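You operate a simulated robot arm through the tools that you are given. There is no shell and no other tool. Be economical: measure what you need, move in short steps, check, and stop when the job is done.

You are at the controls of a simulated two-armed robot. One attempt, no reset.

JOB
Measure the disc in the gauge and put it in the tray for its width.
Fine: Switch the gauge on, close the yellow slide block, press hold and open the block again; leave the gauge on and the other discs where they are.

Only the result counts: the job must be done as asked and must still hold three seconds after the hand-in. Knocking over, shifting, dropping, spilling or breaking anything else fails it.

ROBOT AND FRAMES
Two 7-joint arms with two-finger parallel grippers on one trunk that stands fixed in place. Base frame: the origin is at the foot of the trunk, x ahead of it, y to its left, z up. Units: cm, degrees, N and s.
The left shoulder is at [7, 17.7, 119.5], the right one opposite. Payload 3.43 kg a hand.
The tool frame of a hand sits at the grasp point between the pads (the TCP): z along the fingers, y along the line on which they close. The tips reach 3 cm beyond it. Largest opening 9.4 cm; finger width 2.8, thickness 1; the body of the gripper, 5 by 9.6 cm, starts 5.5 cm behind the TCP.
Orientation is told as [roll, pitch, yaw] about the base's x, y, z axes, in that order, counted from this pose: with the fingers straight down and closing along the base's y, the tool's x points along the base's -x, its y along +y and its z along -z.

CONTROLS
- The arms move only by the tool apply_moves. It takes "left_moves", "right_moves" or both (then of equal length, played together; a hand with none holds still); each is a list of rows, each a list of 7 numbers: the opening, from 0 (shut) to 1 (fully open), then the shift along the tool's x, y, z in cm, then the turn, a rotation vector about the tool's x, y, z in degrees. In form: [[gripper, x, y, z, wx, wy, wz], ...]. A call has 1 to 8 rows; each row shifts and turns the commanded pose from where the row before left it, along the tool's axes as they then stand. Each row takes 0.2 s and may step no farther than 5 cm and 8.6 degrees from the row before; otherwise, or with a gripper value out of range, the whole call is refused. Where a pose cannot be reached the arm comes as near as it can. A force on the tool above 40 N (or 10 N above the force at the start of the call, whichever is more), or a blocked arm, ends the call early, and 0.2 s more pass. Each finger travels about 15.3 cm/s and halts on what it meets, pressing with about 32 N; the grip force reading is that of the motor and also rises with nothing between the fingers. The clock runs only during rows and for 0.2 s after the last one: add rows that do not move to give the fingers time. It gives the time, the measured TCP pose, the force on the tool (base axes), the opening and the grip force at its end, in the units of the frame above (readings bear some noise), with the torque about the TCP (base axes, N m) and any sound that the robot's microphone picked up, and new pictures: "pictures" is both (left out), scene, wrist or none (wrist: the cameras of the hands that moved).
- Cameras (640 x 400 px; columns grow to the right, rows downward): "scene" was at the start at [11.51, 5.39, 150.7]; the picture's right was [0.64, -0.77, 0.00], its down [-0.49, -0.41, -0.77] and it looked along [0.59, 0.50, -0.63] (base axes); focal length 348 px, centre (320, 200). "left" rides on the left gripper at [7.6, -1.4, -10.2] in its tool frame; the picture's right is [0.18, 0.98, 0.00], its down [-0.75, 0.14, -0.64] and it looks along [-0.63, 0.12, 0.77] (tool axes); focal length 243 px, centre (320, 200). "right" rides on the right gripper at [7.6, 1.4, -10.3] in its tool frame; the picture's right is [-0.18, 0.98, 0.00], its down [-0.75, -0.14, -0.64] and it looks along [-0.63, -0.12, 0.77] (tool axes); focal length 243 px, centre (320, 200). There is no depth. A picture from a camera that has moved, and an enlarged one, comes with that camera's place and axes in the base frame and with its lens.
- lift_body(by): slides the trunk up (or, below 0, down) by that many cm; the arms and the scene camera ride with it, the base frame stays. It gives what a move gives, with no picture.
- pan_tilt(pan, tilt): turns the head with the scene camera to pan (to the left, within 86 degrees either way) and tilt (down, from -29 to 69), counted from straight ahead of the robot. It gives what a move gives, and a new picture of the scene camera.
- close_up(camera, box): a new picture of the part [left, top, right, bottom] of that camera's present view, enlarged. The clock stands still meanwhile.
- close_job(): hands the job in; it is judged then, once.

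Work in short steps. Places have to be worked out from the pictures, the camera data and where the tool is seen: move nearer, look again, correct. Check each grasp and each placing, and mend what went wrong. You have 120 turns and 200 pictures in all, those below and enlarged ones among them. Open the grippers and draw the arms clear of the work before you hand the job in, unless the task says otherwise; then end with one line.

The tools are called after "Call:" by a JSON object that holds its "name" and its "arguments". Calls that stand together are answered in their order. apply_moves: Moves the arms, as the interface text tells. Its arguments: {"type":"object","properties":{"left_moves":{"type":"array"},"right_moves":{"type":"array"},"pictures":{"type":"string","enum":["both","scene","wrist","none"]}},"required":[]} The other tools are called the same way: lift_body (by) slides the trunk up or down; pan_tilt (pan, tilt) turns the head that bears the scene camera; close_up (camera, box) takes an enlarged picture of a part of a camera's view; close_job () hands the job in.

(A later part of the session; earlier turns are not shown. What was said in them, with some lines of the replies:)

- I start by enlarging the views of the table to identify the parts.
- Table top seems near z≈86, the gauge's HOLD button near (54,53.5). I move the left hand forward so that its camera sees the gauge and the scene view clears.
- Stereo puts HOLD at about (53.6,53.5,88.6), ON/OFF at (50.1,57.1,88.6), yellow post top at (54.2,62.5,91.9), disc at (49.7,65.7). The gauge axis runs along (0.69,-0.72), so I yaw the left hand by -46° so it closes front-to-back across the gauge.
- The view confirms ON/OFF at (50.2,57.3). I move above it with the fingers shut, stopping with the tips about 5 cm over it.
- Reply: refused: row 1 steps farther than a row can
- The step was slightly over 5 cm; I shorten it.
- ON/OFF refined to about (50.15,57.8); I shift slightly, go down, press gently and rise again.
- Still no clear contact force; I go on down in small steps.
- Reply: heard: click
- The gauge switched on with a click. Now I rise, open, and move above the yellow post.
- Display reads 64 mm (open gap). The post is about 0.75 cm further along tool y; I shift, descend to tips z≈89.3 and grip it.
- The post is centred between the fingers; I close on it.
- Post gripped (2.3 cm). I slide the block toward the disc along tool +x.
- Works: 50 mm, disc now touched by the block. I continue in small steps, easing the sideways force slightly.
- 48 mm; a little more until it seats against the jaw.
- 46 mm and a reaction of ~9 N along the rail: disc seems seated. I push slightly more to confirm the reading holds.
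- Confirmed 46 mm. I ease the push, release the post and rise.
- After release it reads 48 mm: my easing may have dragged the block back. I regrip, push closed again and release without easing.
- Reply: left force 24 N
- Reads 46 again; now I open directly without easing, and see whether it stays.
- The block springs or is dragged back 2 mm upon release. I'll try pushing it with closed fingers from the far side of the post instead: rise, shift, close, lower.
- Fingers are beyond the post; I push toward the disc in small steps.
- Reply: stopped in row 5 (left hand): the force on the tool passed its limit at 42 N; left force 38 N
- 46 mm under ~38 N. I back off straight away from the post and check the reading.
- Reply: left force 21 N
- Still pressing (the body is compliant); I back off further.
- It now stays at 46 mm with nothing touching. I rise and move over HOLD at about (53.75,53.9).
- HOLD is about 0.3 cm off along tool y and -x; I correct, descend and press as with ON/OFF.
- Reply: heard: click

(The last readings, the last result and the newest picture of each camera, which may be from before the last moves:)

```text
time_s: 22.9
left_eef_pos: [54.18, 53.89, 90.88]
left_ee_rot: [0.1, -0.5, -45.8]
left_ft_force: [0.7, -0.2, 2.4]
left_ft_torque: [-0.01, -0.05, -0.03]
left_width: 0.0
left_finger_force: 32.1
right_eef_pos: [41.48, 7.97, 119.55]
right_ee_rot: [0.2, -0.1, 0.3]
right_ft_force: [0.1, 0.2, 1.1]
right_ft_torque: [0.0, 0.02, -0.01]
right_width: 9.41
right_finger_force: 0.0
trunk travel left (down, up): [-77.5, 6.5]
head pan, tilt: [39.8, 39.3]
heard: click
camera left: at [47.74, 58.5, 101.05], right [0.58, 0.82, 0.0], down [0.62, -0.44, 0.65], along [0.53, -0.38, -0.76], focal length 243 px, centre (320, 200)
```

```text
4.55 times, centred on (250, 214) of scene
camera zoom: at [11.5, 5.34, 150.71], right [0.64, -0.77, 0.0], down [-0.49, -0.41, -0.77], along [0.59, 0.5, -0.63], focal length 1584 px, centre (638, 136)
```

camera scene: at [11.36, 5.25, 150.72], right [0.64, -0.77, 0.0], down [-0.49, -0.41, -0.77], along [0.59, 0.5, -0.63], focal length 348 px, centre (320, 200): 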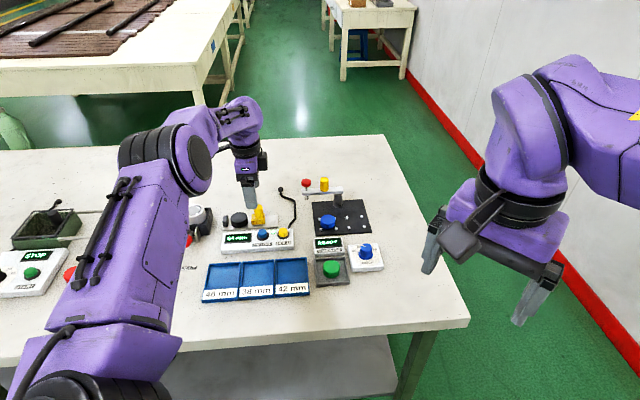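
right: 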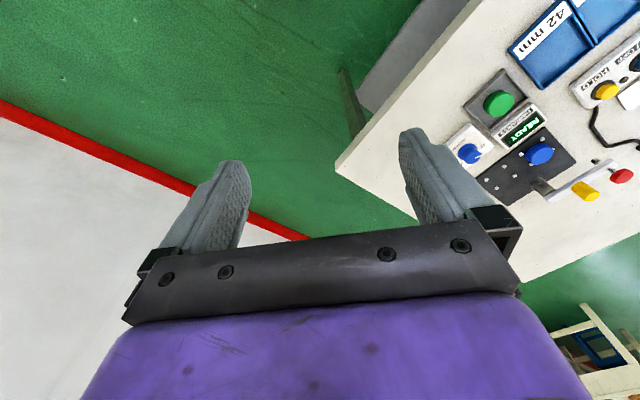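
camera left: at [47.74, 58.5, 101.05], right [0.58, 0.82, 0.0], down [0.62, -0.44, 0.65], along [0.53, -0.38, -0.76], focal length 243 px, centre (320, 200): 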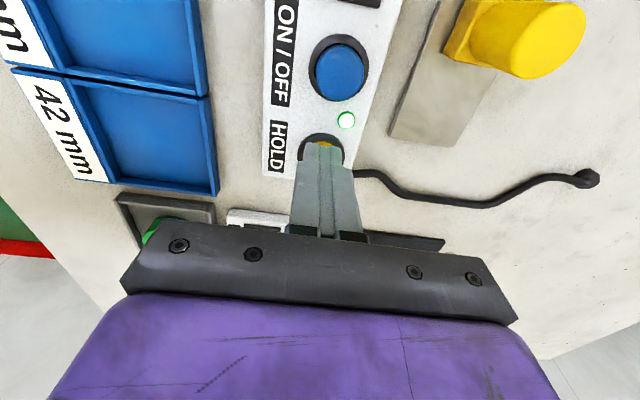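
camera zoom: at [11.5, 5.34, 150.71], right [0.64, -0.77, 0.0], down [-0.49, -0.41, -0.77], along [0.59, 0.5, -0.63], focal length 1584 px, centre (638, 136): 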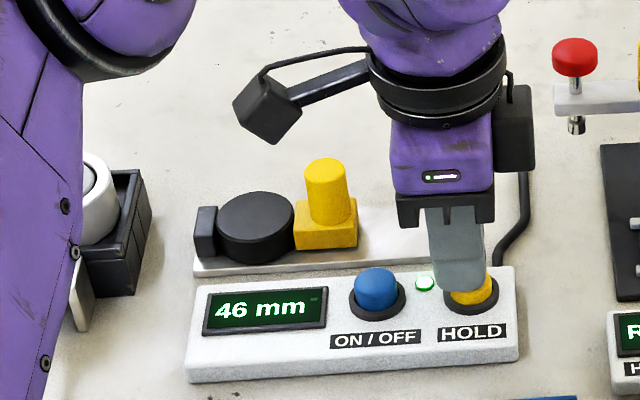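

HOLD clicked with the block closed at 46. I rise, open and move back over the post.

Call:
{"name": "apply_moves", "arguments": {"left_moves": [[0, 0, 0, -4, 0, 0, 0], [0, 0, 0, -3, 0, 0, 0], [0, 2.9, 2.3, 0, 0, 0, 0], [0.3, 2.9, 2.3, 0, 0, 0, 0], [0.6, 2.9, 2.3, 0, 0, 0, 0], [0.6, 0, 0, 0, 0, 0, 0]], "pictures": "wrist"}}

Call:
{"name": "close_up", "arguments": {"camera": "scene", "box": [180, 170, 320, 258]}}

```text
time_s: 24.3
left_eef_pos: [53.0, 64.93, 97.57]
left_ee_rot: [-0.1, -0.7, -45.8]
left_ft_force: [0.9, -0.9, 0.5]
left_ft_torque: [0.0, 0.0, -0.02]
left_width: 5.64
left_finger_force: 0.1
right_eef_pos: [41.56, 7.98, 119.45]
right_ee_rot: [0.1, -0.1, 0.3]
right_ft_force: [-0.2, 0.3, 0.5]
right_ft_torque: [-0.01, 0.01, 0.04]
right_width: 9.41
right_finger_force: 0.1
trunk travel left (down, up): [-77.5, 6.5]
head pan, tilt: [39.8, 39.3]
camera left: at [46.58, 69.5, 107.72], right [0.58, 0.82, 0.0], down [0.62, -0.44, 0.65], along [0.53, -0.38, -0.76], focal length 243 px, centre (320, 200)
```

left: 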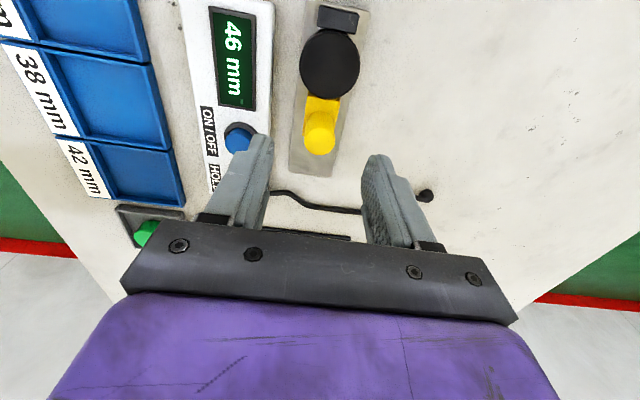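

```text
4.55 times, centred on (250, 214) of scene
camera zoom: at [11.52, 5.37, 150.7], right [0.64, -0.77, 0.0], down [-0.49, -0.41, -0.77], along [0.59, 0.5, -0.63], focal length 1584 px, centre (638, 136)
```

zoom: 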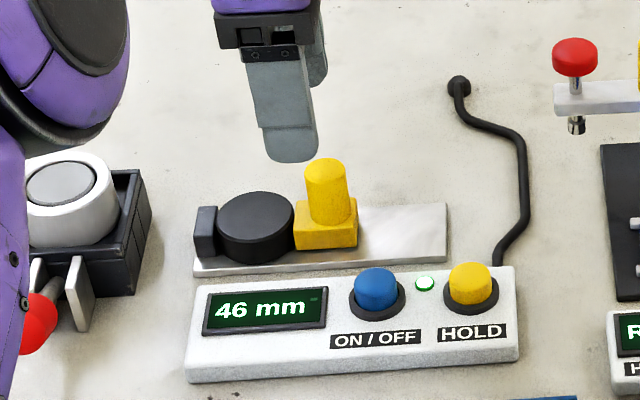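

I shift 0.4, lower, grip the post and slide the block open about 2.4 cm.

Call:
{"name": "apply_moves", "arguments": {"left_moves": [[0.6, -0.4, 0, 2.6, 0, 0, 0], [0.6, 0, 0, 2.6, 0, 0, 0], [0.3, 0, 0, 0, 0, 0, 0], [0.1, 0, 0, 0, 0, 0, 0], [0.1, -0.6, 0, 0, 0, 0, 0], [0.1, -0.6, 0, 0, 0, 0, 0], [0.1, -0.6, 0, 0, 0, 0, 0], [0.1, -0.6, 0, 0, 0, 0, 0]], "pictures": "wrist"}}

Call:
{"name": "close_up", "arguments": {"camera": "scene", "box": [180, 170, 320, 258]}}

```text
time_s: 26.1
left_eef_pos: [54.64, 63.44, 92.48]
left_ee_rot: [-0.1, -0.6, -45.8]
left_ft_force: [-8.4, 14.1, -4.0]
left_ft_torque: [-0.17, -0.55, 0.2]
left_width: 2.31
left_finger_force: 45.2
right_eef_pos: [41.56, 8.32, 119.46]
right_ee_rot: [-0.1, -0.1, 0.3]
right_ft_force: [-0.6, -0.7, 0.1]
right_ft_torque: [-0.02, 0.02, -0.02]
right_width: 9.39
right_finger_force: 0.0
trunk travel left (down, up): [-77.5, 6.5]
head pan, tilt: [39.8, 39.3]
camera left: at [48.24, 68.01, 102.57], right [0.57, 0.82, 0.0], down [0.62, -0.44, 0.65], along [0.53, -0.38, -0.76], focal length 243 px, centre (320, 200)
```

left: 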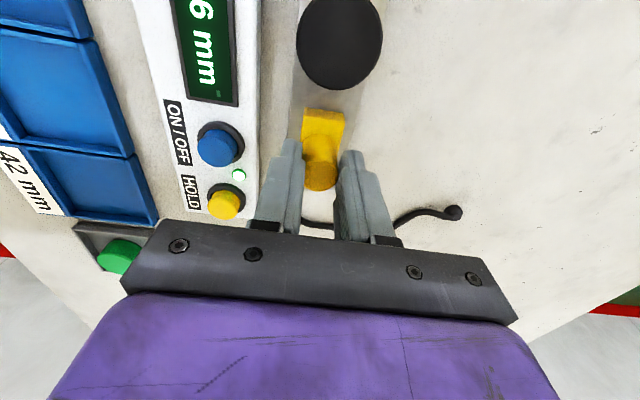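

```text
4.55 times, centred on (250, 214) of scene
camera zoom: at [11.3, 5.82, 150.7], right [0.64, -0.77, 0.0], down [-0.48, -0.41, -0.77], along [0.59, 0.49, -0.63], focal length 1584 px, centre (638, 136)
```

zoom: 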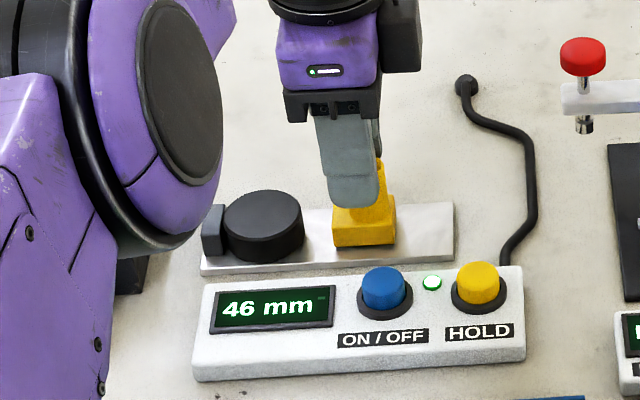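

Display holds 46 and the block is open. I pull a little more, release and rise.

Call:
{"name": "apply_moves", "arguments": {"left_moves": [[0.1, -0.4, 0, 0, 0, 0, 0], [0.1, 0, 0, 0, 0, 0, 0], [0.4, 0, 0, 0, 0, 0, 0], [0.6, 0, 0, 0, 0, 0, 0], [0.6, 0, 0, -3.5, 0, 0, 0], [0.6, 0, 0, -3.5, 0, 0, 0], [0.6, 0, 0, 0, 0, 0, 0]], "pictures": "wrist"}}

Call:
{"name": "close_up", "arguments": {"camera": "scene", "box": [180, 170, 320, 258]}}

```text
time_s: 27.7
left_eef_pos: [55.31, 63.11, 99.61]
left_ee_rot: [-0.1, -0.8, -45.8]
left_ft_force: [0.3, 0.1, 0.8]
left_ft_torque: [-0.02, 0.01, 0.03]
left_width: 5.63
left_finger_force: 0.0
right_eef_pos: [41.66, 8.22, 119.43]
right_ee_rot: [0.0, -0.1, 0.3]
right_ft_force: [-0.9, 0.5, -0.2]
right_ft_torque: [-0.02, 0.01, 0.01]
right_width: 9.41
right_finger_force: 0.0
trunk travel left (down, up): [-77.5, 6.5]
head pan, tilt: [39.8, 39.3]
camera left: at [48.79, 67.69, 109.67], right [0.58, 0.82, 0.0], down [0.62, -0.44, 0.65], along [0.53, -0.38, -0.76], focal length 243 px, centre (320, 200)
```

left: 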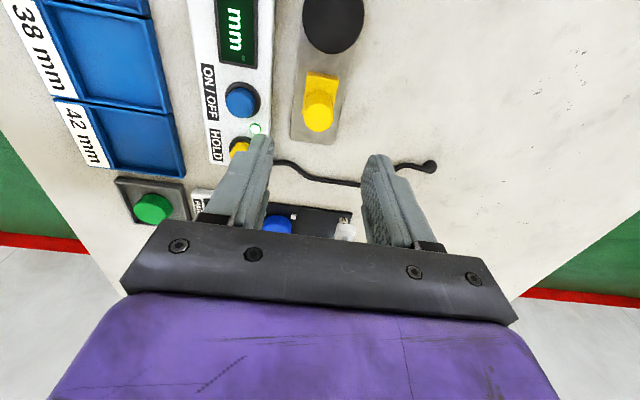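

```text
4.55 times, centred on (250, 214) of scene
camera zoom: at [11.49, 5.61, 150.69], right [0.64, -0.77, 0.0], down [-0.49, -0.41, -0.77], along [0.59, 0.49, -0.63], focal length 1584 px, centre (638, 136)
```

zoom: 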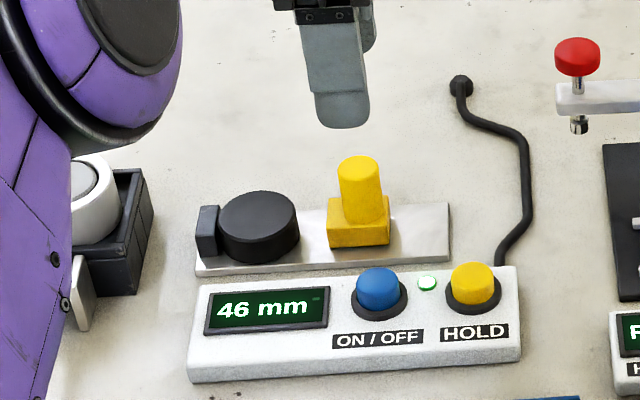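

Block open, display holds 46. Now I move above the disc, estimated around (49.2,66.3).

Call:
{"name": "apply_moves", "arguments": {"left_moves": [[0.8, 3.2, -1.1, 0, 0, 0, 0], [0.8, 3.3, -1.1, 0, 0, 0, 0], [0.8, 0, 0, 2, 0, 0.7, 0], [0.8, 0, 0, 0, 0, 0, 0]]}}

Call:
{"name": "close_up", "arguments": {"camera": "left", "box": [180, 0, 480, 190]}}

```text
time_s: 28.7
left_eef_pos: [49.11, 66.02, 97.78]
left_ee_rot: [0.0, 0.1, -45.8]
left_ft_force: [0.4, 0.1, 0.6]
left_ft_torque: [-0.04, 0.0, 0.0]
left_width: 7.53
left_finger_force: 0.0
right_eef_pos: [41.65, 7.98, 119.4]
right_ee_rot: [0.2, -0.1, 0.3]
right_ft_force: [0.3, 0.0, -0.9]
right_ft_torque: [0.0, -0.01, 0.01]
right_width: 9.4
right_finger_force: 0.1
trunk travel left (down, up): [-77.5, 6.5]
head pan, tilt: [39.8, 39.3]
camera scene: at [11.45, 5.37, 150.71], right [0.64, -0.77, 0.0], down [-0.49, -0.41, -0.77], along [0.59, 0.5, -0.63], focal length 348 px, centre (320, 200)
camera left: at [42.8, 70.54, 107.98], right [0.58, 0.82, 0.0], down [0.63, -0.44, 0.64], along [0.52, -0.37, -0.77], focal length 243 px, centre (320, 200)
```

scene: 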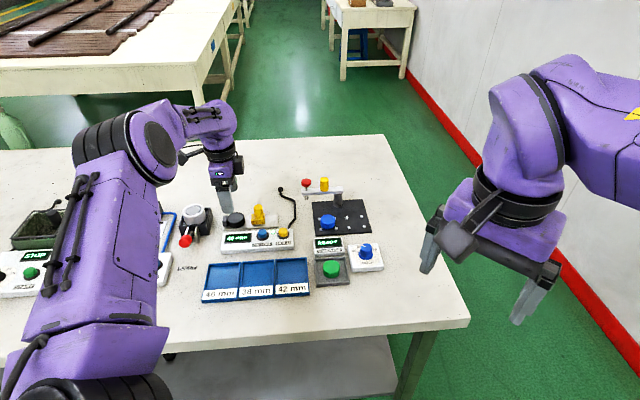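
left: 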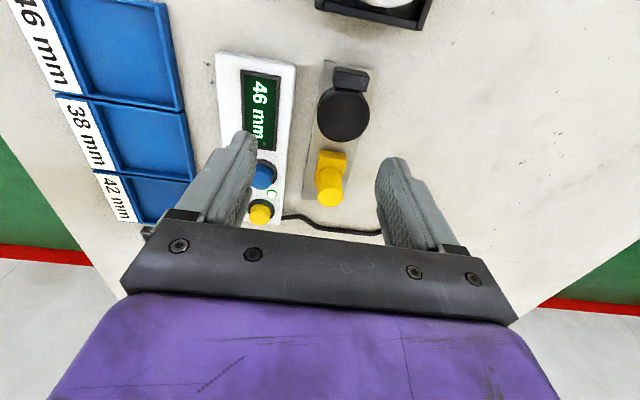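

```text
2.11 times, centred on (330, 95) of left
camera zoom: at [42.8, 70.54, 107.98], right [0.58, 0.82, 0.0], down [0.63, -0.44, 0.64], along [0.52, -0.37, -0.77], focal length 511 px, centre (299, 421)
```

zoom: 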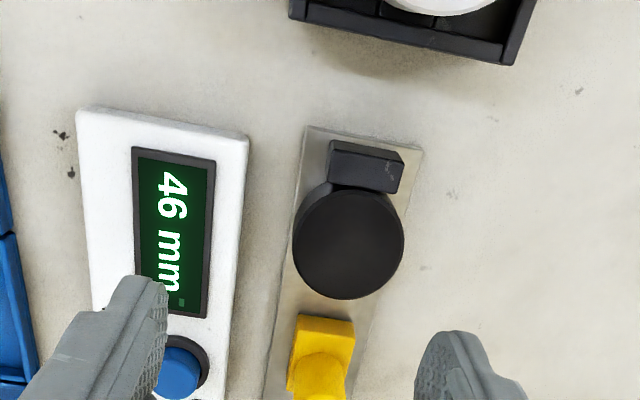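

The disc (top z≈87.4) is ~2 cm along tool y from the TCP, and there is about 2.3 cm of free table between it and the display box. I shift, narrow the opening to 6 cm and lower part way.

Call:
{"name": "apply_moves", "arguments": {"left_moves": [[0.65, 0.1, 2.0, 1, 0, 0, 0], [0.65, 0, 0, 3, 0, 0, 0], [0.65, 0, 0, 2, 0, 0, 0], [0.65, 0, 0, 0, 0, 0, 0]]}}

Call:
{"name": "close_up", "arguments": {"camera": "left", "box": [180, 0, 480, 190]}}

Call:
{"name": "close_up", "arguments": {"camera": "scene", "box": [180, 170, 320, 258]}}

```text
time_s: 29.7
left_eef_pos: [50.61, 67.26, 91.57]
left_ee_rot: [0.0, 0.2, -45.8]
left_ft_force: [-0.1, -0.8, -0.8]
left_ft_torque: [0.02, 0.01, -0.02]
left_width: 6.11
left_finger_force: 0.0
right_eef_pos: [41.72, 8.02, 119.48]
right_ee_rot: [0.1, -0.1, 0.3]
right_ft_force: [-0.4, -1.2, 0.6]
right_ft_torque: [0.01, -0.01, 0.02]
right_width: 9.41
right_finger_force: 0.1
trunk travel left (down, up): [-77.5, 6.5]
head pan, tilt: [39.8, 39.3]
camera scene: at [11.55, 5.38, 150.7], right [0.64, -0.77, 0.0], down [-0.49, -0.41, -0.77], along [0.59, 0.5, -0.63], focal length 348 px, centre (320, 200)
camera left: at [44.23, 71.84, 101.74], right [0.58, 0.82, 0.0], down [0.63, -0.44, 0.64], along [0.52, -0.37, -0.77], focal length 243 px, centre (320, 200)
```

scene: 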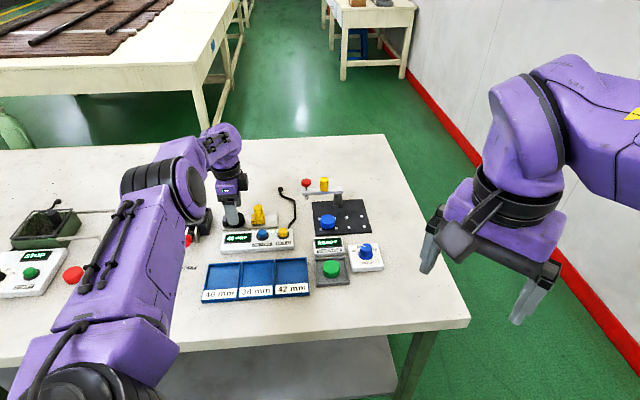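
left: 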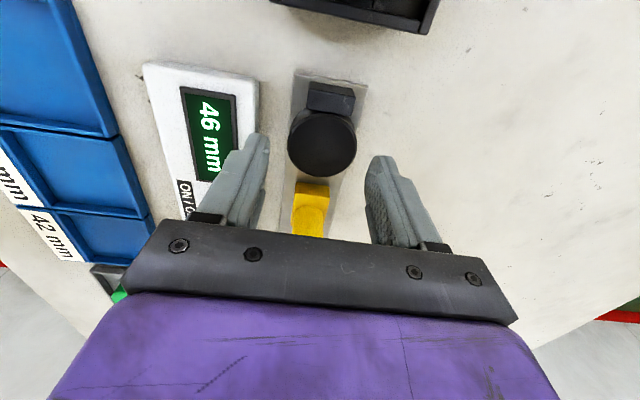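

```text
2.11 times, centred on (330, 95) of left
camera zoom: at [44.23, 71.84, 101.74], right [0.58, 0.82, 0.0], down [0.63, -0.44, 0.64], along [0.52, -0.37, -0.77], focal length 511 px, centre (299, 421)
```

zoom: 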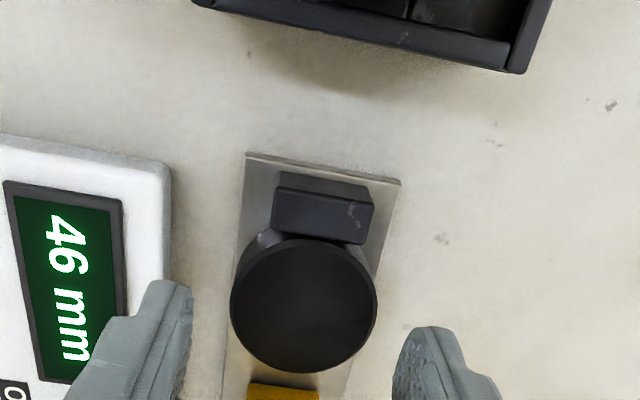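

```text
4.55 times, centred on (250, 214) of scene
camera zoom: at [11.55, 5.38, 150.7], right [0.64, -0.77, 0.0], down [-0.49, -0.41, -0.77], along [0.59, 0.5, -0.63], focal length 1584 px, centre (638, 136)
```

zoom: 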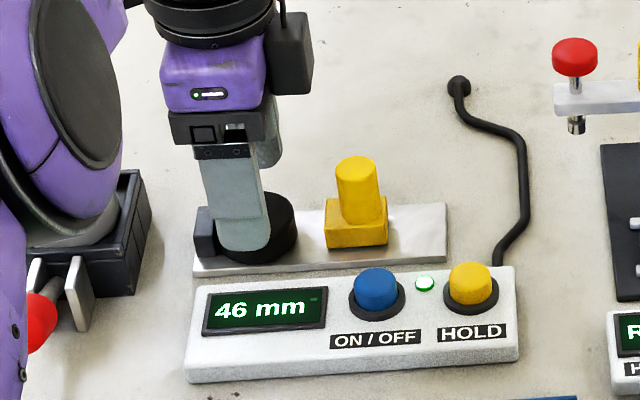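

The disc is nearly centred (within ~0.3 cm). I descend with small steps to grasp height.

Call:
{"name": "apply_moves", "arguments": {"left_moves": [[0.65, 0.1, 0.15, 1.6, 0, 0, 0], [0.65, 0, 0, 0.5, 0, 0, 0], [0.65, 0, 0, 0, 0, 0, 0]], "pictures": "wrist"}}

Call:
{"name": "close_up", "arguments": {"camera": "scene", "box": [200, 190, 280, 240]}}

```text
time_s: 30.5
left_eef_pos: [50.55, 67.52, 89.5]
left_ee_rot: [0.1, 0.1, -45.8]
left_ft_force: [-0.7, -0.3, -0.2]
left_ft_torque: [0.02, 0.0, 0.03]
left_width: 6.1
left_finger_force: 0.1
right_eef_pos: [41.67, 7.97, 119.4]
right_ee_rot: [0.2, -0.1, 0.2]
right_ft_force: [0.2, 0.1, -0.4]
right_ft_torque: [0.0, 0.03, -0.01]
right_width: 9.38
right_finger_force: 0.0
trunk travel left (down, up): [-77.5, 6.5]
head pan, tilt: [39.8, 39.3]
camera left: at [44.1, 71.99, 99.69], right [0.58, 0.82, 0.0], down [0.63, -0.44, 0.64], along [0.52, -0.37, -0.77], focal length 243 px, centre (320, 200)
```

left: 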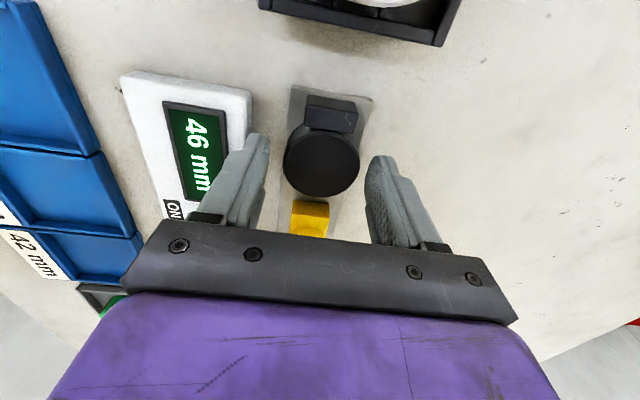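

```text
8.00 times, centred on (240, 215) of scene
camera zoom: at [11.47, 5.35, 150.71], right [0.64, -0.77, 0.0], down [-0.49, -0.41, -0.77], along [0.59, 0.5, -0.63], focal length 2787 px, centre (960, 80)
```

zoom: 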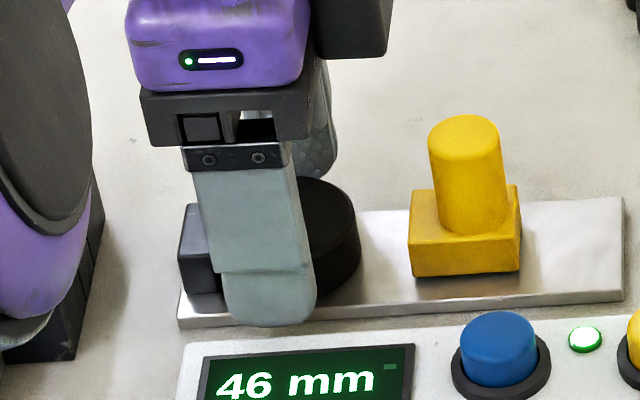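

Finger tips straddle the disc; I close the gripper.

Call:
{"name": "apply_moves", "arguments": {"left_moves": [[0.5, -0.1, 0, 0, 0, 0, 0], [0.3, 0, 0, 0, 0, 0, 0], [0.3, 0, 0, 0, 0, 0, 0]], "pictures": "wrist"}}

Call:
{"name": "close_up", "arguments": {"camera": "scene", "box": [200, 190, 280, 240]}}

```text
time_s: 31.3
left_eef_pos: [50.59, 67.39, 89.35]
left_ee_rot: [0.1, 0.1, -45.7]
left_ft_force: [0.1, -0.2, 0.0]
left_ft_torque: [-0.03, 0.0, 0.05]
left_width: 4.4
left_finger_force: 31.9
right_eef_pos: [41.53, 7.97, 119.45]
right_ee_rot: [0.0, -0.1, 0.3]
right_ft_force: [-0.6, -0.4, -0.4]
right_ft_torque: [-0.05, -0.05, 0.0]
right_width: 9.39
right_finger_force: 0.0
trunk travel left (down, up): [-77.5, 6.5]
head pan, tilt: [39.8, 39.3]
camera left: at [44.22, 71.95, 99.64], right [0.58, 0.82, 0.0], down [0.63, -0.44, 0.64], along [0.52, -0.37, -0.77], focal length 243 px, centre (320, 200)
```

left: 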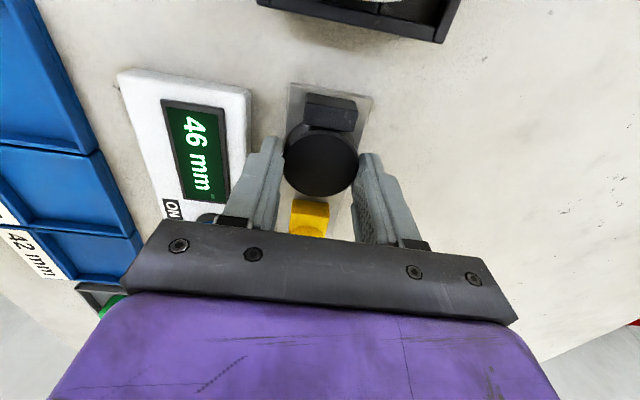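

```text
8.00 times, centred on (240, 215) of scene
camera zoom: at [11.52, 5.4, 150.7], right [0.64, -0.77, 0.0], down [-0.49, -0.41, -0.77], along [0.59, 0.5, -0.63], focal length 2787 px, centre (960, 80)
```

zoom: 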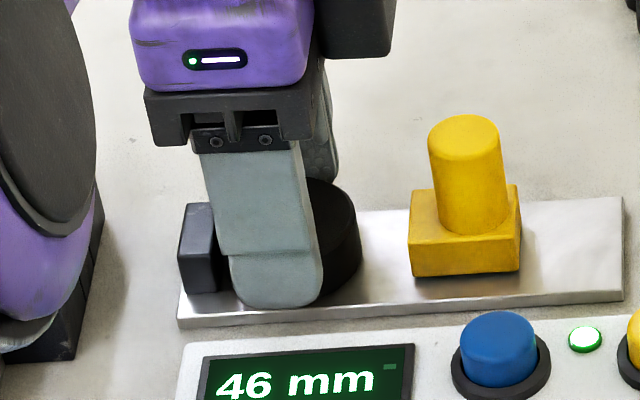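

Width 4.4 suggests the disc sits off-centre on the pads (scene shows the finger ~0.6 cm to the left). I reopen, shift 0.6 cm and regrip.

Call:
{"name": "apply_moves", "arguments": {"left_moves": [[0.6, 0, 0, 0, 0, 0, 0], [0.6, -0.6, 0.1, 0, 0, 0, 0], [0.45, 0, 0, 0, 0, 0, 0], [0.3, 0, 0, 0, 0, 0, 0], [0.3, 0, 0, 0, 0, 0, 0]], "pictures": "wrist"}}

Call:
{"name": "close_up", "arguments": {"camera": "scene", "box": [200, 190, 280, 240]}}

```text
time_s: 32.5
left_eef_pos: [51.09, 67.05, 89.44]
left_ee_rot: [0.0, 0.1, -45.7]
left_ft_force: [0.3, 0.3, 0.8]
left_ft_torque: [0.03, -0.02, 0.02]
left_width: 4.42
left_finger_force: 31.5
right_eef_pos: [41.65, 7.94, 119.34]
right_ee_rot: [0.0, -0.1, 0.3]
right_ft_force: [0.6, -0.1, 0.0]
right_ft_torque: [0.05, 0.01, 0.02]
right_width: 9.43
right_finger_force: 0.1
trunk travel left (down, up): [-77.5, 6.5]
head pan, tilt: [39.8, 39.3]
camera left: at [44.69, 71.55, 99.64], right [0.58, 0.82, 0.0], down [0.63, -0.44, 0.64], along [0.52, -0.37, -0.77], focal length 243 px, centre (320, 200)
```

left: 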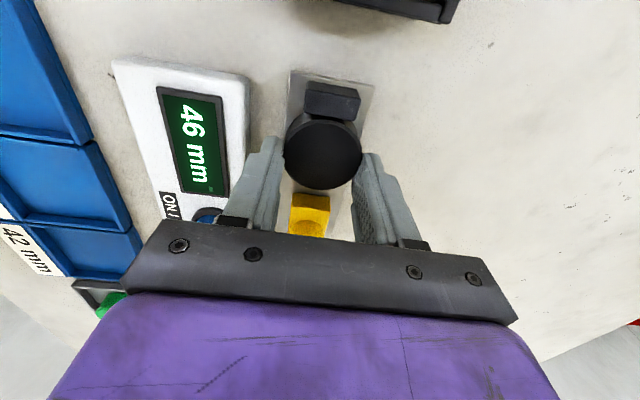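

```text
8.00 times, centred on (240, 215) of scene
camera zoom: at [11.53, 5.39, 150.7], right [0.64, -0.77, 0.0], down [-0.49, -0.41, -0.77], along [0.59, 0.5, -0.63], focal length 2787 px, centre (960, 80)
```

zoom: 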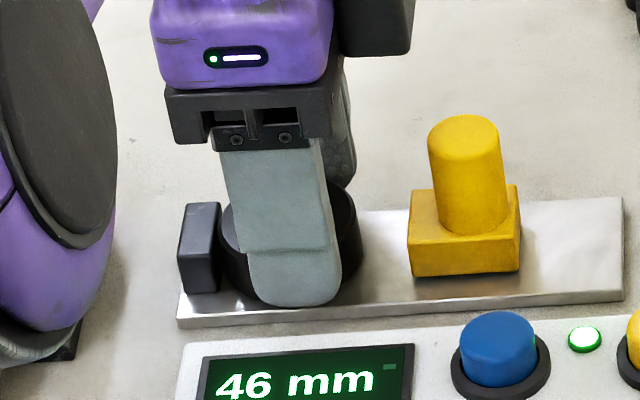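

Same 4.42 with the finger now centred; the image diameter (~4.6-4.7 cm) agrees with 46 mm. I lift slightly to check the grasp.

Call:
{"name": "apply_moves", "arguments": {"left_moves": [[0.3, 0, 0, -1, 0, 0, 0], [0.3, 0, 0, -2, 0, 0, 0], [0.3, 0, 0, 0, 0, 0, 0]], "pictures": "wrist"}}

Call:
{"name": "close_up", "arguments": {"camera": "scene", "box": [190, 170, 320, 300]}}

```text
time_s: 33.3
left_eef_pos: [51.02, 67.19, 92.43]
left_ee_rot: [0.0, 0.1, -45.9]
left_ft_force: [0.1, 0.1, 0.0]
left_ft_torque: [0.05, -0.01, 0.01]
left_width: 4.43
left_finger_force: 31.7
right_eef_pos: [41.62, 8.0, 119.51]
right_ee_rot: [0.1, -0.1, 0.3]
right_ft_force: [-0.2, 0.6, -0.2]
right_ft_torque: [0.0, 0.0, 0.0]
right_width: 9.38
right_finger_force: 0.1
trunk travel left (down, up): [-77.5, 6.5]
head pan, tilt: [39.8, 39.3]
camera left: at [44.67, 71.69, 102.6], right [0.58, 0.82, 0.0], down [0.63, -0.44, 0.64], along [0.52, -0.37, -0.77], focal length 243 px, centre (320, 200)
```

left: 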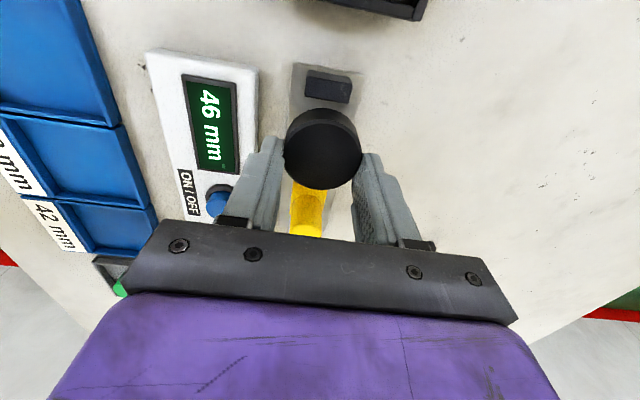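

```text
3.08 times, centred on (255, 235) of scene
camera zoom: at [11.54, 5.43, 150.7], right [0.64, -0.77, 0.0], down [-0.49, -0.41, -0.77], along [0.59, 0.49, -0.63], focal length 1072 px, centre (520, 92)
```

zoom: 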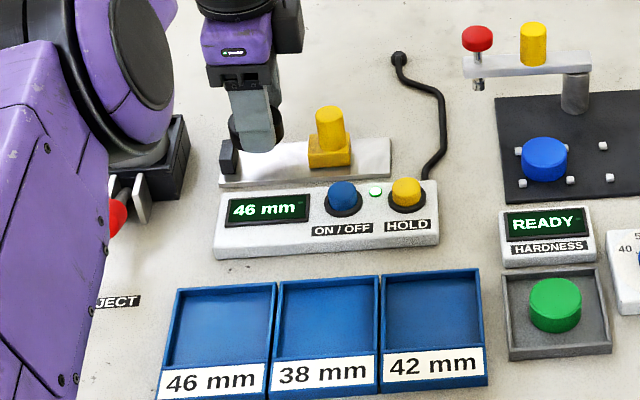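

The disc is held. The 46 mm tray centre is around (36.4,55.7). I lift 4 cm and move halfway toward it, checking the elbow clearance.

Call:
{"name": "apply_moves", "arguments": {"left_moves": [[0.3, 0, 0, -4, 0, 0, 0], [0.3, 0.4, -3, -1, 0, 0, 0], [0.3, 0.4, -4, 0, 0, 0, 0], [0.3, 0.4, -4, 0, 0, 0, 0], [0.3, 0, 0, 0, 0, 0, 0]]}}

```text
time_s: 34.5
left_eef_pos: [42.15, 60.49, 97.56]
left_ee_rot: [0.0, 0.0, -45.7]
left_ft_force: [0.9, 0.1, -0.4]
left_ft_torque: [-0.01, -0.01, -0.01]
left_width: 4.4
left_finger_force: 32.4
right_eef_pos: [41.71, 7.94, 119.28]
right_ee_rot: [0.1, 0.0, 0.3]
right_ft_force: [-0.1, -0.5, 0.6]
right_ft_torque: [0.0, 0.0, -0.01]
right_width: 9.41
right_finger_force: 0.0
trunk travel left (down, up): [-77.5, 6.5]
head pan, tilt: [39.8, 39.3]
camera scene: at [11.58, 5.47, 150.69], right [0.64, -0.77, 0.0], down [-0.49, -0.41, -0.77], along [0.59, 0.49, -0.63], focal length 348 px, centre (320, 200)
camera left: at [35.85, 64.92, 107.81], right [0.58, 0.82, 0.0], down [0.63, -0.44, 0.64], along [0.52, -0.37, -0.77], focal length 243 px, centre (320, 200)
```

scene: 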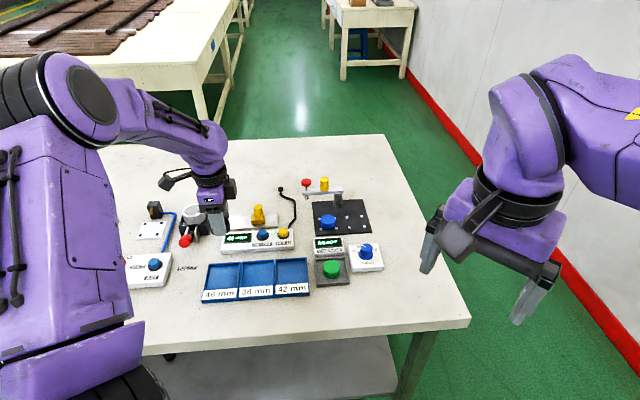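
left: 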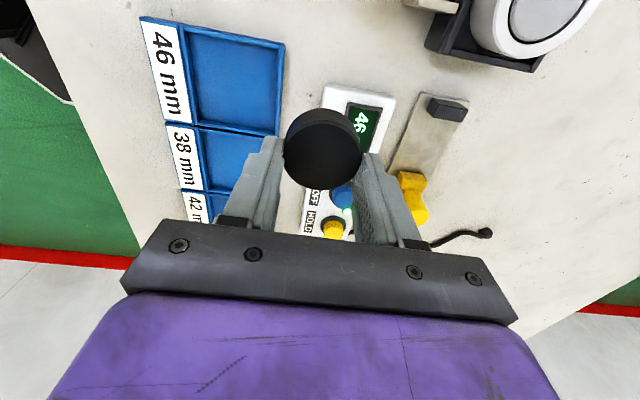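

Arm is clear of everything. Tray centre re-measured at (36.0,55.9); I move over it and lower to TCP 93.

Call:
{"name": "apply_moves", "arguments": {"left_moves": [[0.3, 0.5, -3.8, 0, 0, 0, 0], [0.3, 0.4, -3.8, 0, 0, 0, 0], [0.3, 0, 0, 2.5, 0, 0, 0], [0.3, 0, 0, 2, 0, 0, 0], [0.3, 0, 0, 0, 0, 0, 0]]}}

Call:
{"name": "close_up", "arguments": {"camera": "scene", "box": [170, 210, 320, 310]}}

```text
time_s: 35.7
left_eef_pos: [36.34, 55.59, 93.08]
left_ee_rot: [0.2, 0.0, -45.8]
left_ft_force: [0.6, 0.5, 0.9]
left_ft_torque: [0.01, 0.02, -0.03]
left_width: 4.44
left_finger_force: 32.2
right_eef_pos: [41.47, 7.97, 119.51]
right_ee_rot: [0.2, 0.0, 0.3]
right_ft_force: [0.6, -0.8, 0.1]
right_ft_torque: [0.01, -0.01, 0.0]
right_width: 9.37
right_finger_force: 0.1
trunk travel left (down, up): [-77.5, 6.5]
head pan, tilt: [39.8, 39.3]
camera scene: at [11.41, 5.26, 150.72], right [0.64, -0.77, 0.0], down [-0.49, -0.41, -0.77], along [0.59, 0.5, -0.63], focal length 348 px, centre (320, 200)
camera left: at [29.98, 60.01, 103.31], right [0.58, 0.82, 0.0], down [0.63, -0.44, 0.64], along [0.52, -0.37, -0.77], focal length 243 px, centre (320, 200)
```

scene: 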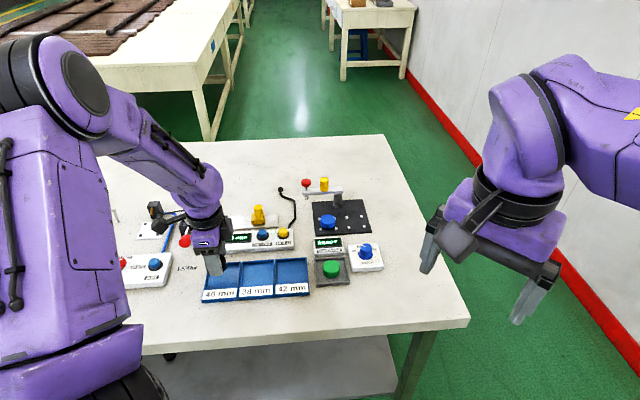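
left: 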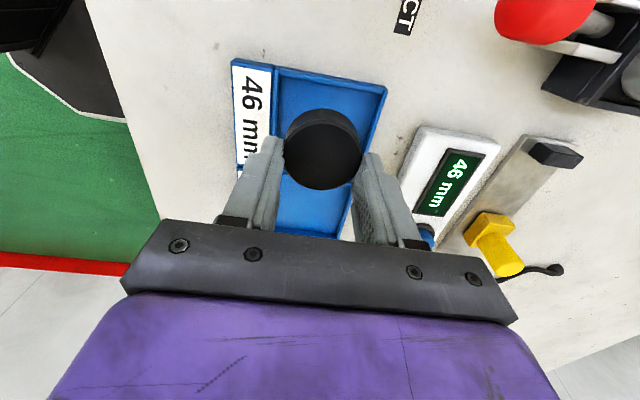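

```text
4.00 times, centred on (245, 260) of scene
camera zoom: at [11.41, 5.26, 150.72], right [0.64, -0.77, 0.0], down [-0.49, -0.41, -0.77], along [0.59, 0.5, -0.63], focal length 1394 px, centre (620, -40)
```

zoom: 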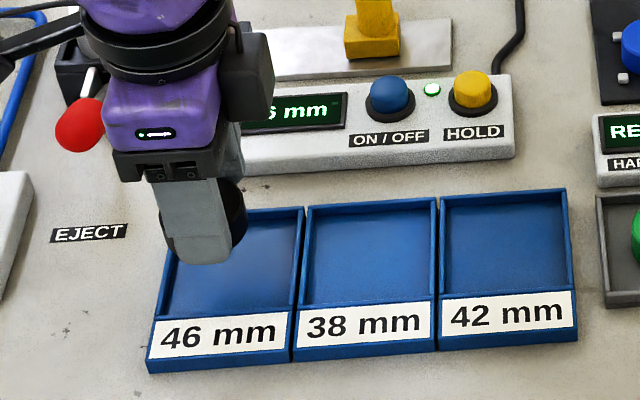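

Projection checks put the compartment centre at (36.5,55.5), with 7.2 cm sides, so the disc is centred. I lower further in steps.

Call:
{"name": "apply_moves", "arguments": {"left_moves": [[0.3, -0.1, 0.05, 2, 0, 0, 0], [0.3, 0, 0, 1, 0, 0, 0], [0.3, 0, 0, 0, 0, 0, 0]], "pictures": "wrist"}}

Call:
{"name": "close_up", "arguments": {"camera": "scene", "box": [190, 240, 270, 300]}}

```text
time_s: 36.5
left_eef_pos: [36.46, 55.48, 90.05]
left_ee_rot: [0.1, 0.0, -45.8]
left_ft_force: [0.3, -0.6, -0.4]
left_ft_torque: [0.03, -0.01, -0.03]
left_width: 4.42
left_finger_force: 31.5
right_eef_pos: [41.68, 7.91, 119.54]
right_ee_rot: [0.1, -0.1, 0.3]
right_ft_force: [0.3, -0.2, 0.5]
right_ft_torque: [-0.01, 0.03, 0.02]
right_width: 9.41
right_finger_force: 0.1
trunk travel left (down, up): [-77.5, 6.5]
head pan, tilt: [39.8, 39.3]
camera left: at [30.08, 60.05, 100.19], right [0.58, 0.82, 0.0], down [0.63, -0.44, 0.64], along [0.52, -0.37, -0.77], focal length 243 px, centre (320, 200)
```

left: 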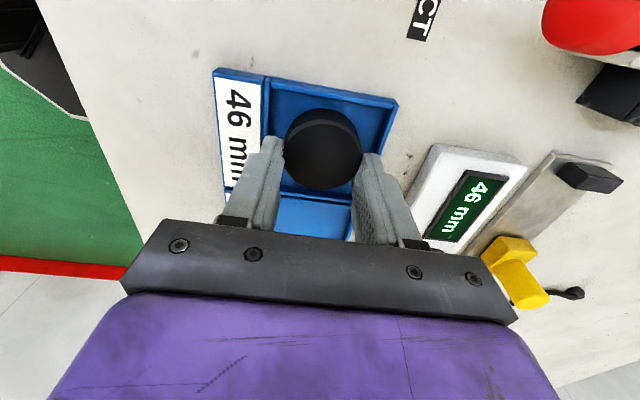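

```text
6.67 times, centred on (230, 270) of scene
camera zoom: at [11.49, 5.37, 150.7], right [0.64, -0.77, 0.0], down [-0.49, -0.41, -0.77], along [0.59, 0.5, -0.63], focal length 2323 px, centre (920, -267)
```

zoom: 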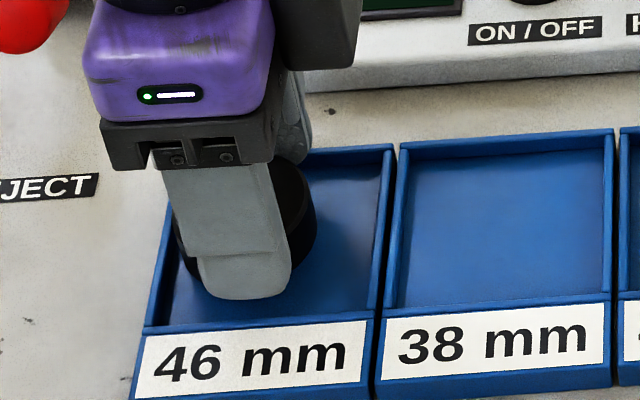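

Well centred within the compartment. I lower gently until contact, with tiny +y correction.

Call:
{"name": "apply_moves", "arguments": {"left_moves": [[0.3, -0.1, 0.1, 0.4, 0, 0, 0], [0.3, 0, 0, 0.2, 0, 0, 0], [0.3, 0, 0, 0.2, 0, 0, 0], [0.3, 0, 0, 0, 0, 0, 0]], "pictures": "wrist"}}

Call:
{"name": "close_up", "arguments": {"camera": "scene", "box": [190, 240, 270, 300]}}

```text
time_s: 37.5
left_eef_pos: [36.51, 55.58, 89.1]
left_ee_rot: [0.0, 0.1, -45.9]
left_ft_force: [0.8, -0.3, -0.5]
left_ft_torque: [-0.04, 0.02, 0.01]
left_width: 4.41
left_finger_force: 31.9
right_eef_pos: [41.57, 8.0, 119.54]
right_ee_rot: [0.1, -0.1, 0.3]
right_ft_force: [-1.0, 0.3, 0.5]
right_ft_torque: [-0.01, 0.02, 0.0]
right_width: 9.4
right_finger_force: 0.0
trunk travel left (down, up): [-77.5, 6.5]
head pan, tilt: [39.8, 39.3]
camera left: at [30.17, 60.09, 99.43], right [0.58, 0.82, 0.0], down [0.63, -0.44, 0.64], along [0.52, -0.37, -0.77], focal length 243 px, centre (320, 200)
```

left: 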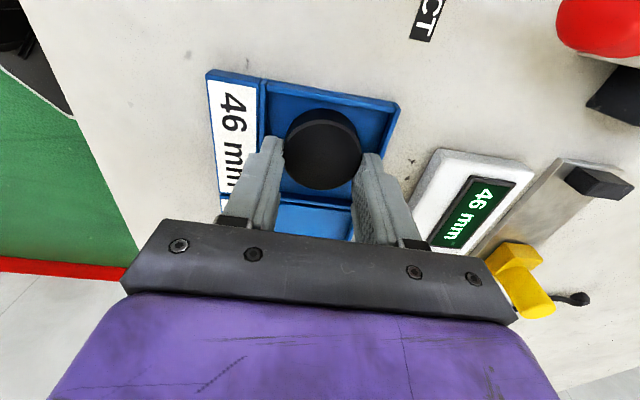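

```text
6.67 times, centred on (230, 270) of scene
camera zoom: at [11.5, 5.38, 150.7], right [0.64, -0.77, 0.0], down [-0.49, -0.41, -0.77], along [0.59, 0.5, -0.63], focal length 2323 px, centre (920, -267)
```

zoom: 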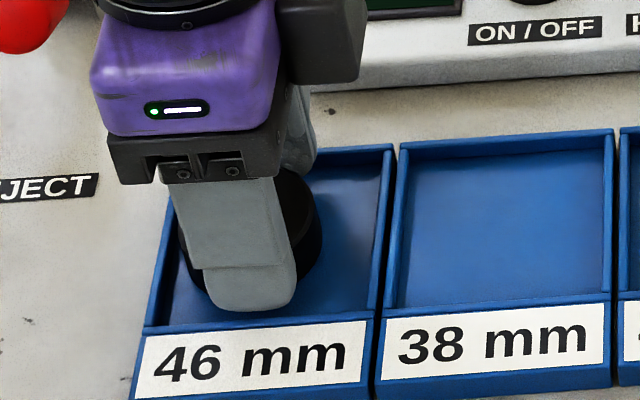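

No contact yet; I continue lowering in 0.2 cm steps.

Call:
{"name": "apply_moves", "arguments": {"left_moves": [[0.3, -0.2, 0.1, 0.2, 0, 0, 0], [0.3, 0, 0, 0.2, 0, 0, 0], [0.3, 0, 0, 0, 0, 0, 0]], "pictures": "none"}}

Call:
{"name": "close_up", "arguments": {"camera": "scene", "box": [190, 240, 270, 300]}}

```text
time_s: 38.3
left_eef_pos: [36.7, 55.5, 89.13]
left_ee_rot: [0.4, 0.0, -45.7]
left_ft_force: [-1.1, 7.3, 25.6]
left_ft_torque: [0.17, 0.35, -0.07]
left_width: 4.42
left_finger_force: 32.2
right_eef_pos: [41.41, 7.79, 119.57]
right_ee_rot: [0.2, -0.2, 0.4]
right_ft_force: [0.4, 0.2, -0.1]
right_ft_torque: [0.0, 0.02, -0.04]
right_width: 9.39
right_finger_force: 0.1
trunk travel left (down, up): [-77.5, 6.5]
head pan, tilt: [39.8, 39.3]
```

```text
6.67 times, centred on (230, 270) of scene
camera zoom: at [11.19, 5.11, 150.77], right [0.64, -0.77, 0.0], down [-0.48, -0.4, -0.78], along [0.6, 0.5, -0.63], focal length 2323 px, centre (920, -267)
```

zoom: 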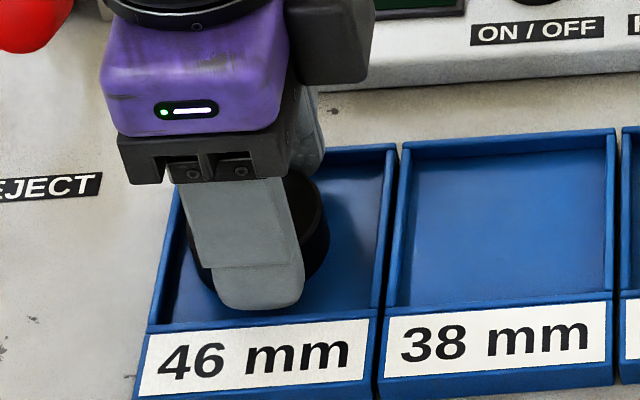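

Contact (25 N): the disc is on the floor. I ease 0.3 cm up, open slightly and lift straight off.

Call:
{"name": "apply_moves", "arguments": {"left_moves": [[0.3, 0, 0, -0.3, 0, 0, 0], [0.5, 0, 0, 0, 0, 0, 0], [0.54, 0, 0, 0, 0, 0, 0], [0.54, 0, 0, -1, 0, 0, 0], [0.54, 0, 0, -2, 0, 0, 0], [0.54, 0, 0, 0, 0, 0, 0]], "pictures": "wrist"}}

Call:
{"name": "close_up", "arguments": {"camera": "scene", "box": [190, 240, 270, 300]}}

```text
time_s: 39.7
left_eef_pos: [36.66, 55.55, 92.13]
left_ee_rot: [0.0, 0.1, -45.7]
left_ft_force: [0.4, 0.3, -0.3]
left_ft_torque: [0.01, 0.01, 0.03]
left_width: 5.1
left_finger_force: 0.1
right_eef_pos: [41.68, 8.01, 119.5]
right_ee_rot: [0.1, 0.0, 0.3]
right_ft_force: [0.4, 0.5, -0.7]
right_ft_torque: [-0.01, -0.02, -0.02]
right_width: 9.39
right_finger_force: 0.1
trunk travel left (down, up): [-77.5, 6.5]
head pan, tilt: [39.8, 39.3]
camera left: at [30.39, 60.03, 102.31], right [0.58, 0.82, 0.0], down [0.63, -0.44, 0.64], along [0.52, -0.37, -0.77], focal length 243 px, centre (320, 200)
```

left: 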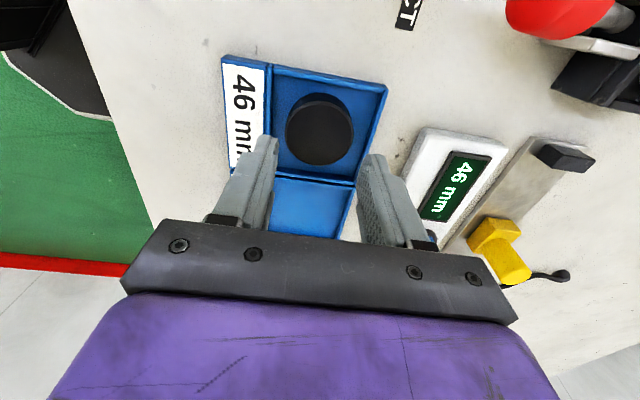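

```text
6.67 times, centred on (230, 270) of scene
camera zoom: at [11.52, 5.42, 150.7], right [0.64, -0.77, 0.0], down [-0.49, -0.41, -0.77], along [0.59, 0.5, -0.63], focal length 2323 px, centre (920, -267)
```

zoom: 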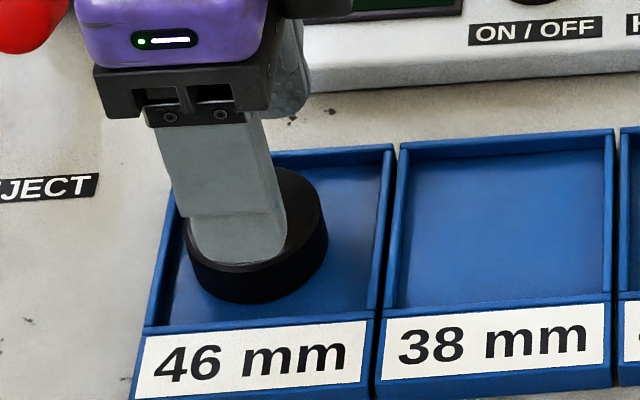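

The disc lies centred in the 46 mm tray. I raise the arm well clear, fingers open.

Call:
{"name": "apply_moves", "arguments": {"left_moves": [[0.6, 0, 0, -4.5, 0, 0, 0], [1, 0, 0, -4.5, 0, 0, 0], [1, 0, 0, -4.5, 0, 0, 0], [1, 0, 0, -4.5, 0, 0, 0], [1, 0, 0, -4.5, 0, 0, 0], [1, 0, -4, 0, 0, 0, 0], [1, 0, 0, 0, 0, 0, 0]]}}

Call:
{"name": "close_up", "arguments": {"camera": "scene", "box": [140, 160, 400, 322]}}

Call:
{"name": "close_up", "arguments": {"camera": "left", "box": [180, 0, 640, 262]}}

```text
time_s: 41.3
left_eef_pos: [33.63, 52.64, 114.64]
left_ee_rot: [-0.1, 0.2, -45.8]
left_ft_force: [0.0, 0.2, -0.4]
left_ft_torque: [-0.01, 0.01, 0.02]
left_width: 9.4
left_finger_force: 0.1
right_eef_pos: [41.64, 7.98, 119.54]
right_ee_rot: [0.0, -0.2, 0.3]
right_ft_force: [-0.4, -0.2, 0.0]
right_ft_torque: [-0.03, 0.01, 0.02]
right_width: 9.41
right_finger_force: 0.0
trunk travel left (down, up): [-77.5, 6.5]
head pan, tilt: [39.8, 39.3]
camera scene: at [11.53, 5.44, 150.7], right [0.64, -0.77, 0.0], down [-0.49, -0.41, -0.77], along [0.59, 0.49, -0.63], focal length 348 px, centre (320, 200)
camera left: at [27.29, 57.16, 124.73], right [0.58, 0.82, 0.0], down [0.63, -0.44, 0.64], along [0.52, -0.37, -0.77], focal length 243 px, centre (320, 200)
```

scene: 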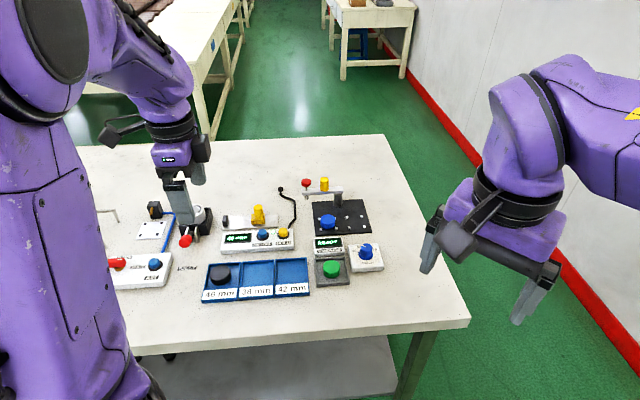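
left: 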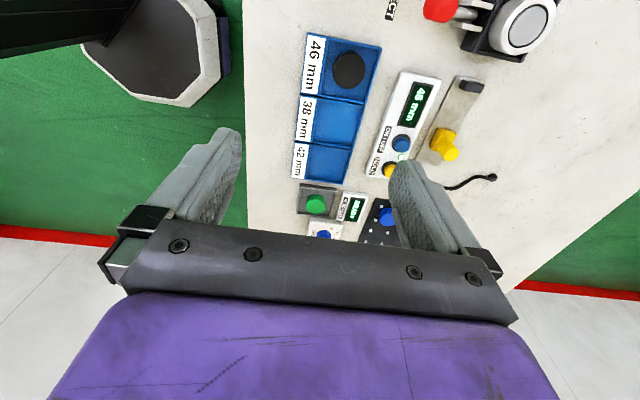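

```text
2.46 times, centred on (270, 241) of scene
camera zoom: at [11.53, 5.44, 150.7], right [0.64, -0.77, 0.0], down [-0.49, -0.41, -0.77], along [0.59, 0.49, -0.63], focal length 858 px, centre (443, 99)
```

zoom: 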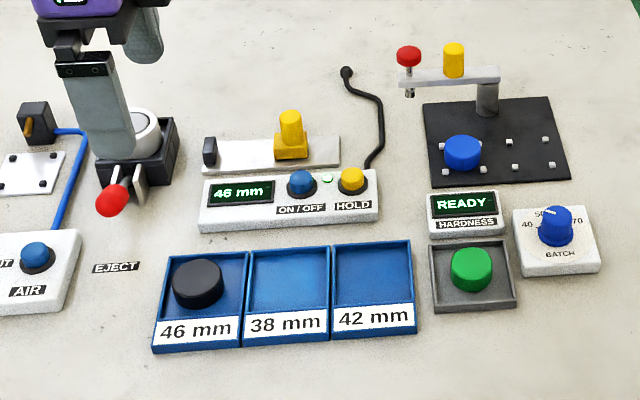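

```text
1.39 times, centred on (410, 131) of left
camera zoom: at [27.29, 57.16, 124.73], right [0.58, 0.82, 0.0], down [0.63, -0.44, 0.64], along [0.52, -0.37, -0.77], focal length 338 px, centre (195, 296)
```

zoom: 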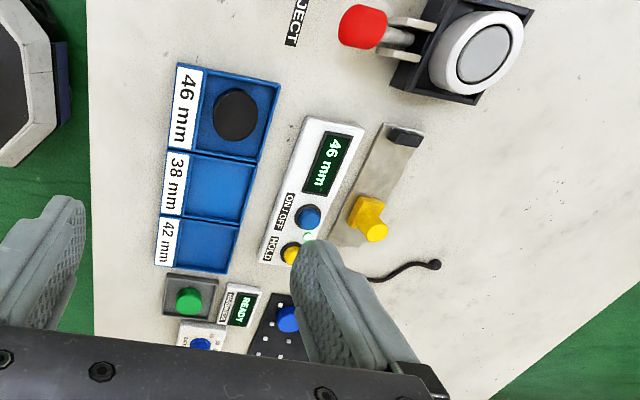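

The disc is in the 46 mm tray, the gauge is on and holding 46 mm, the block is open, the other discs are untouched and the arms are clear. I hand it in.

Call:
{"name": "close_job", "arguments": {}}

```text
The job is handed in.
```

I measured the disc at 46 mm (shown on the gauge with hold pressed) and put it in the 46 mm tray. The gauge is still on, the yellow block is open again, the other discs were not moved, and the job is handed in.
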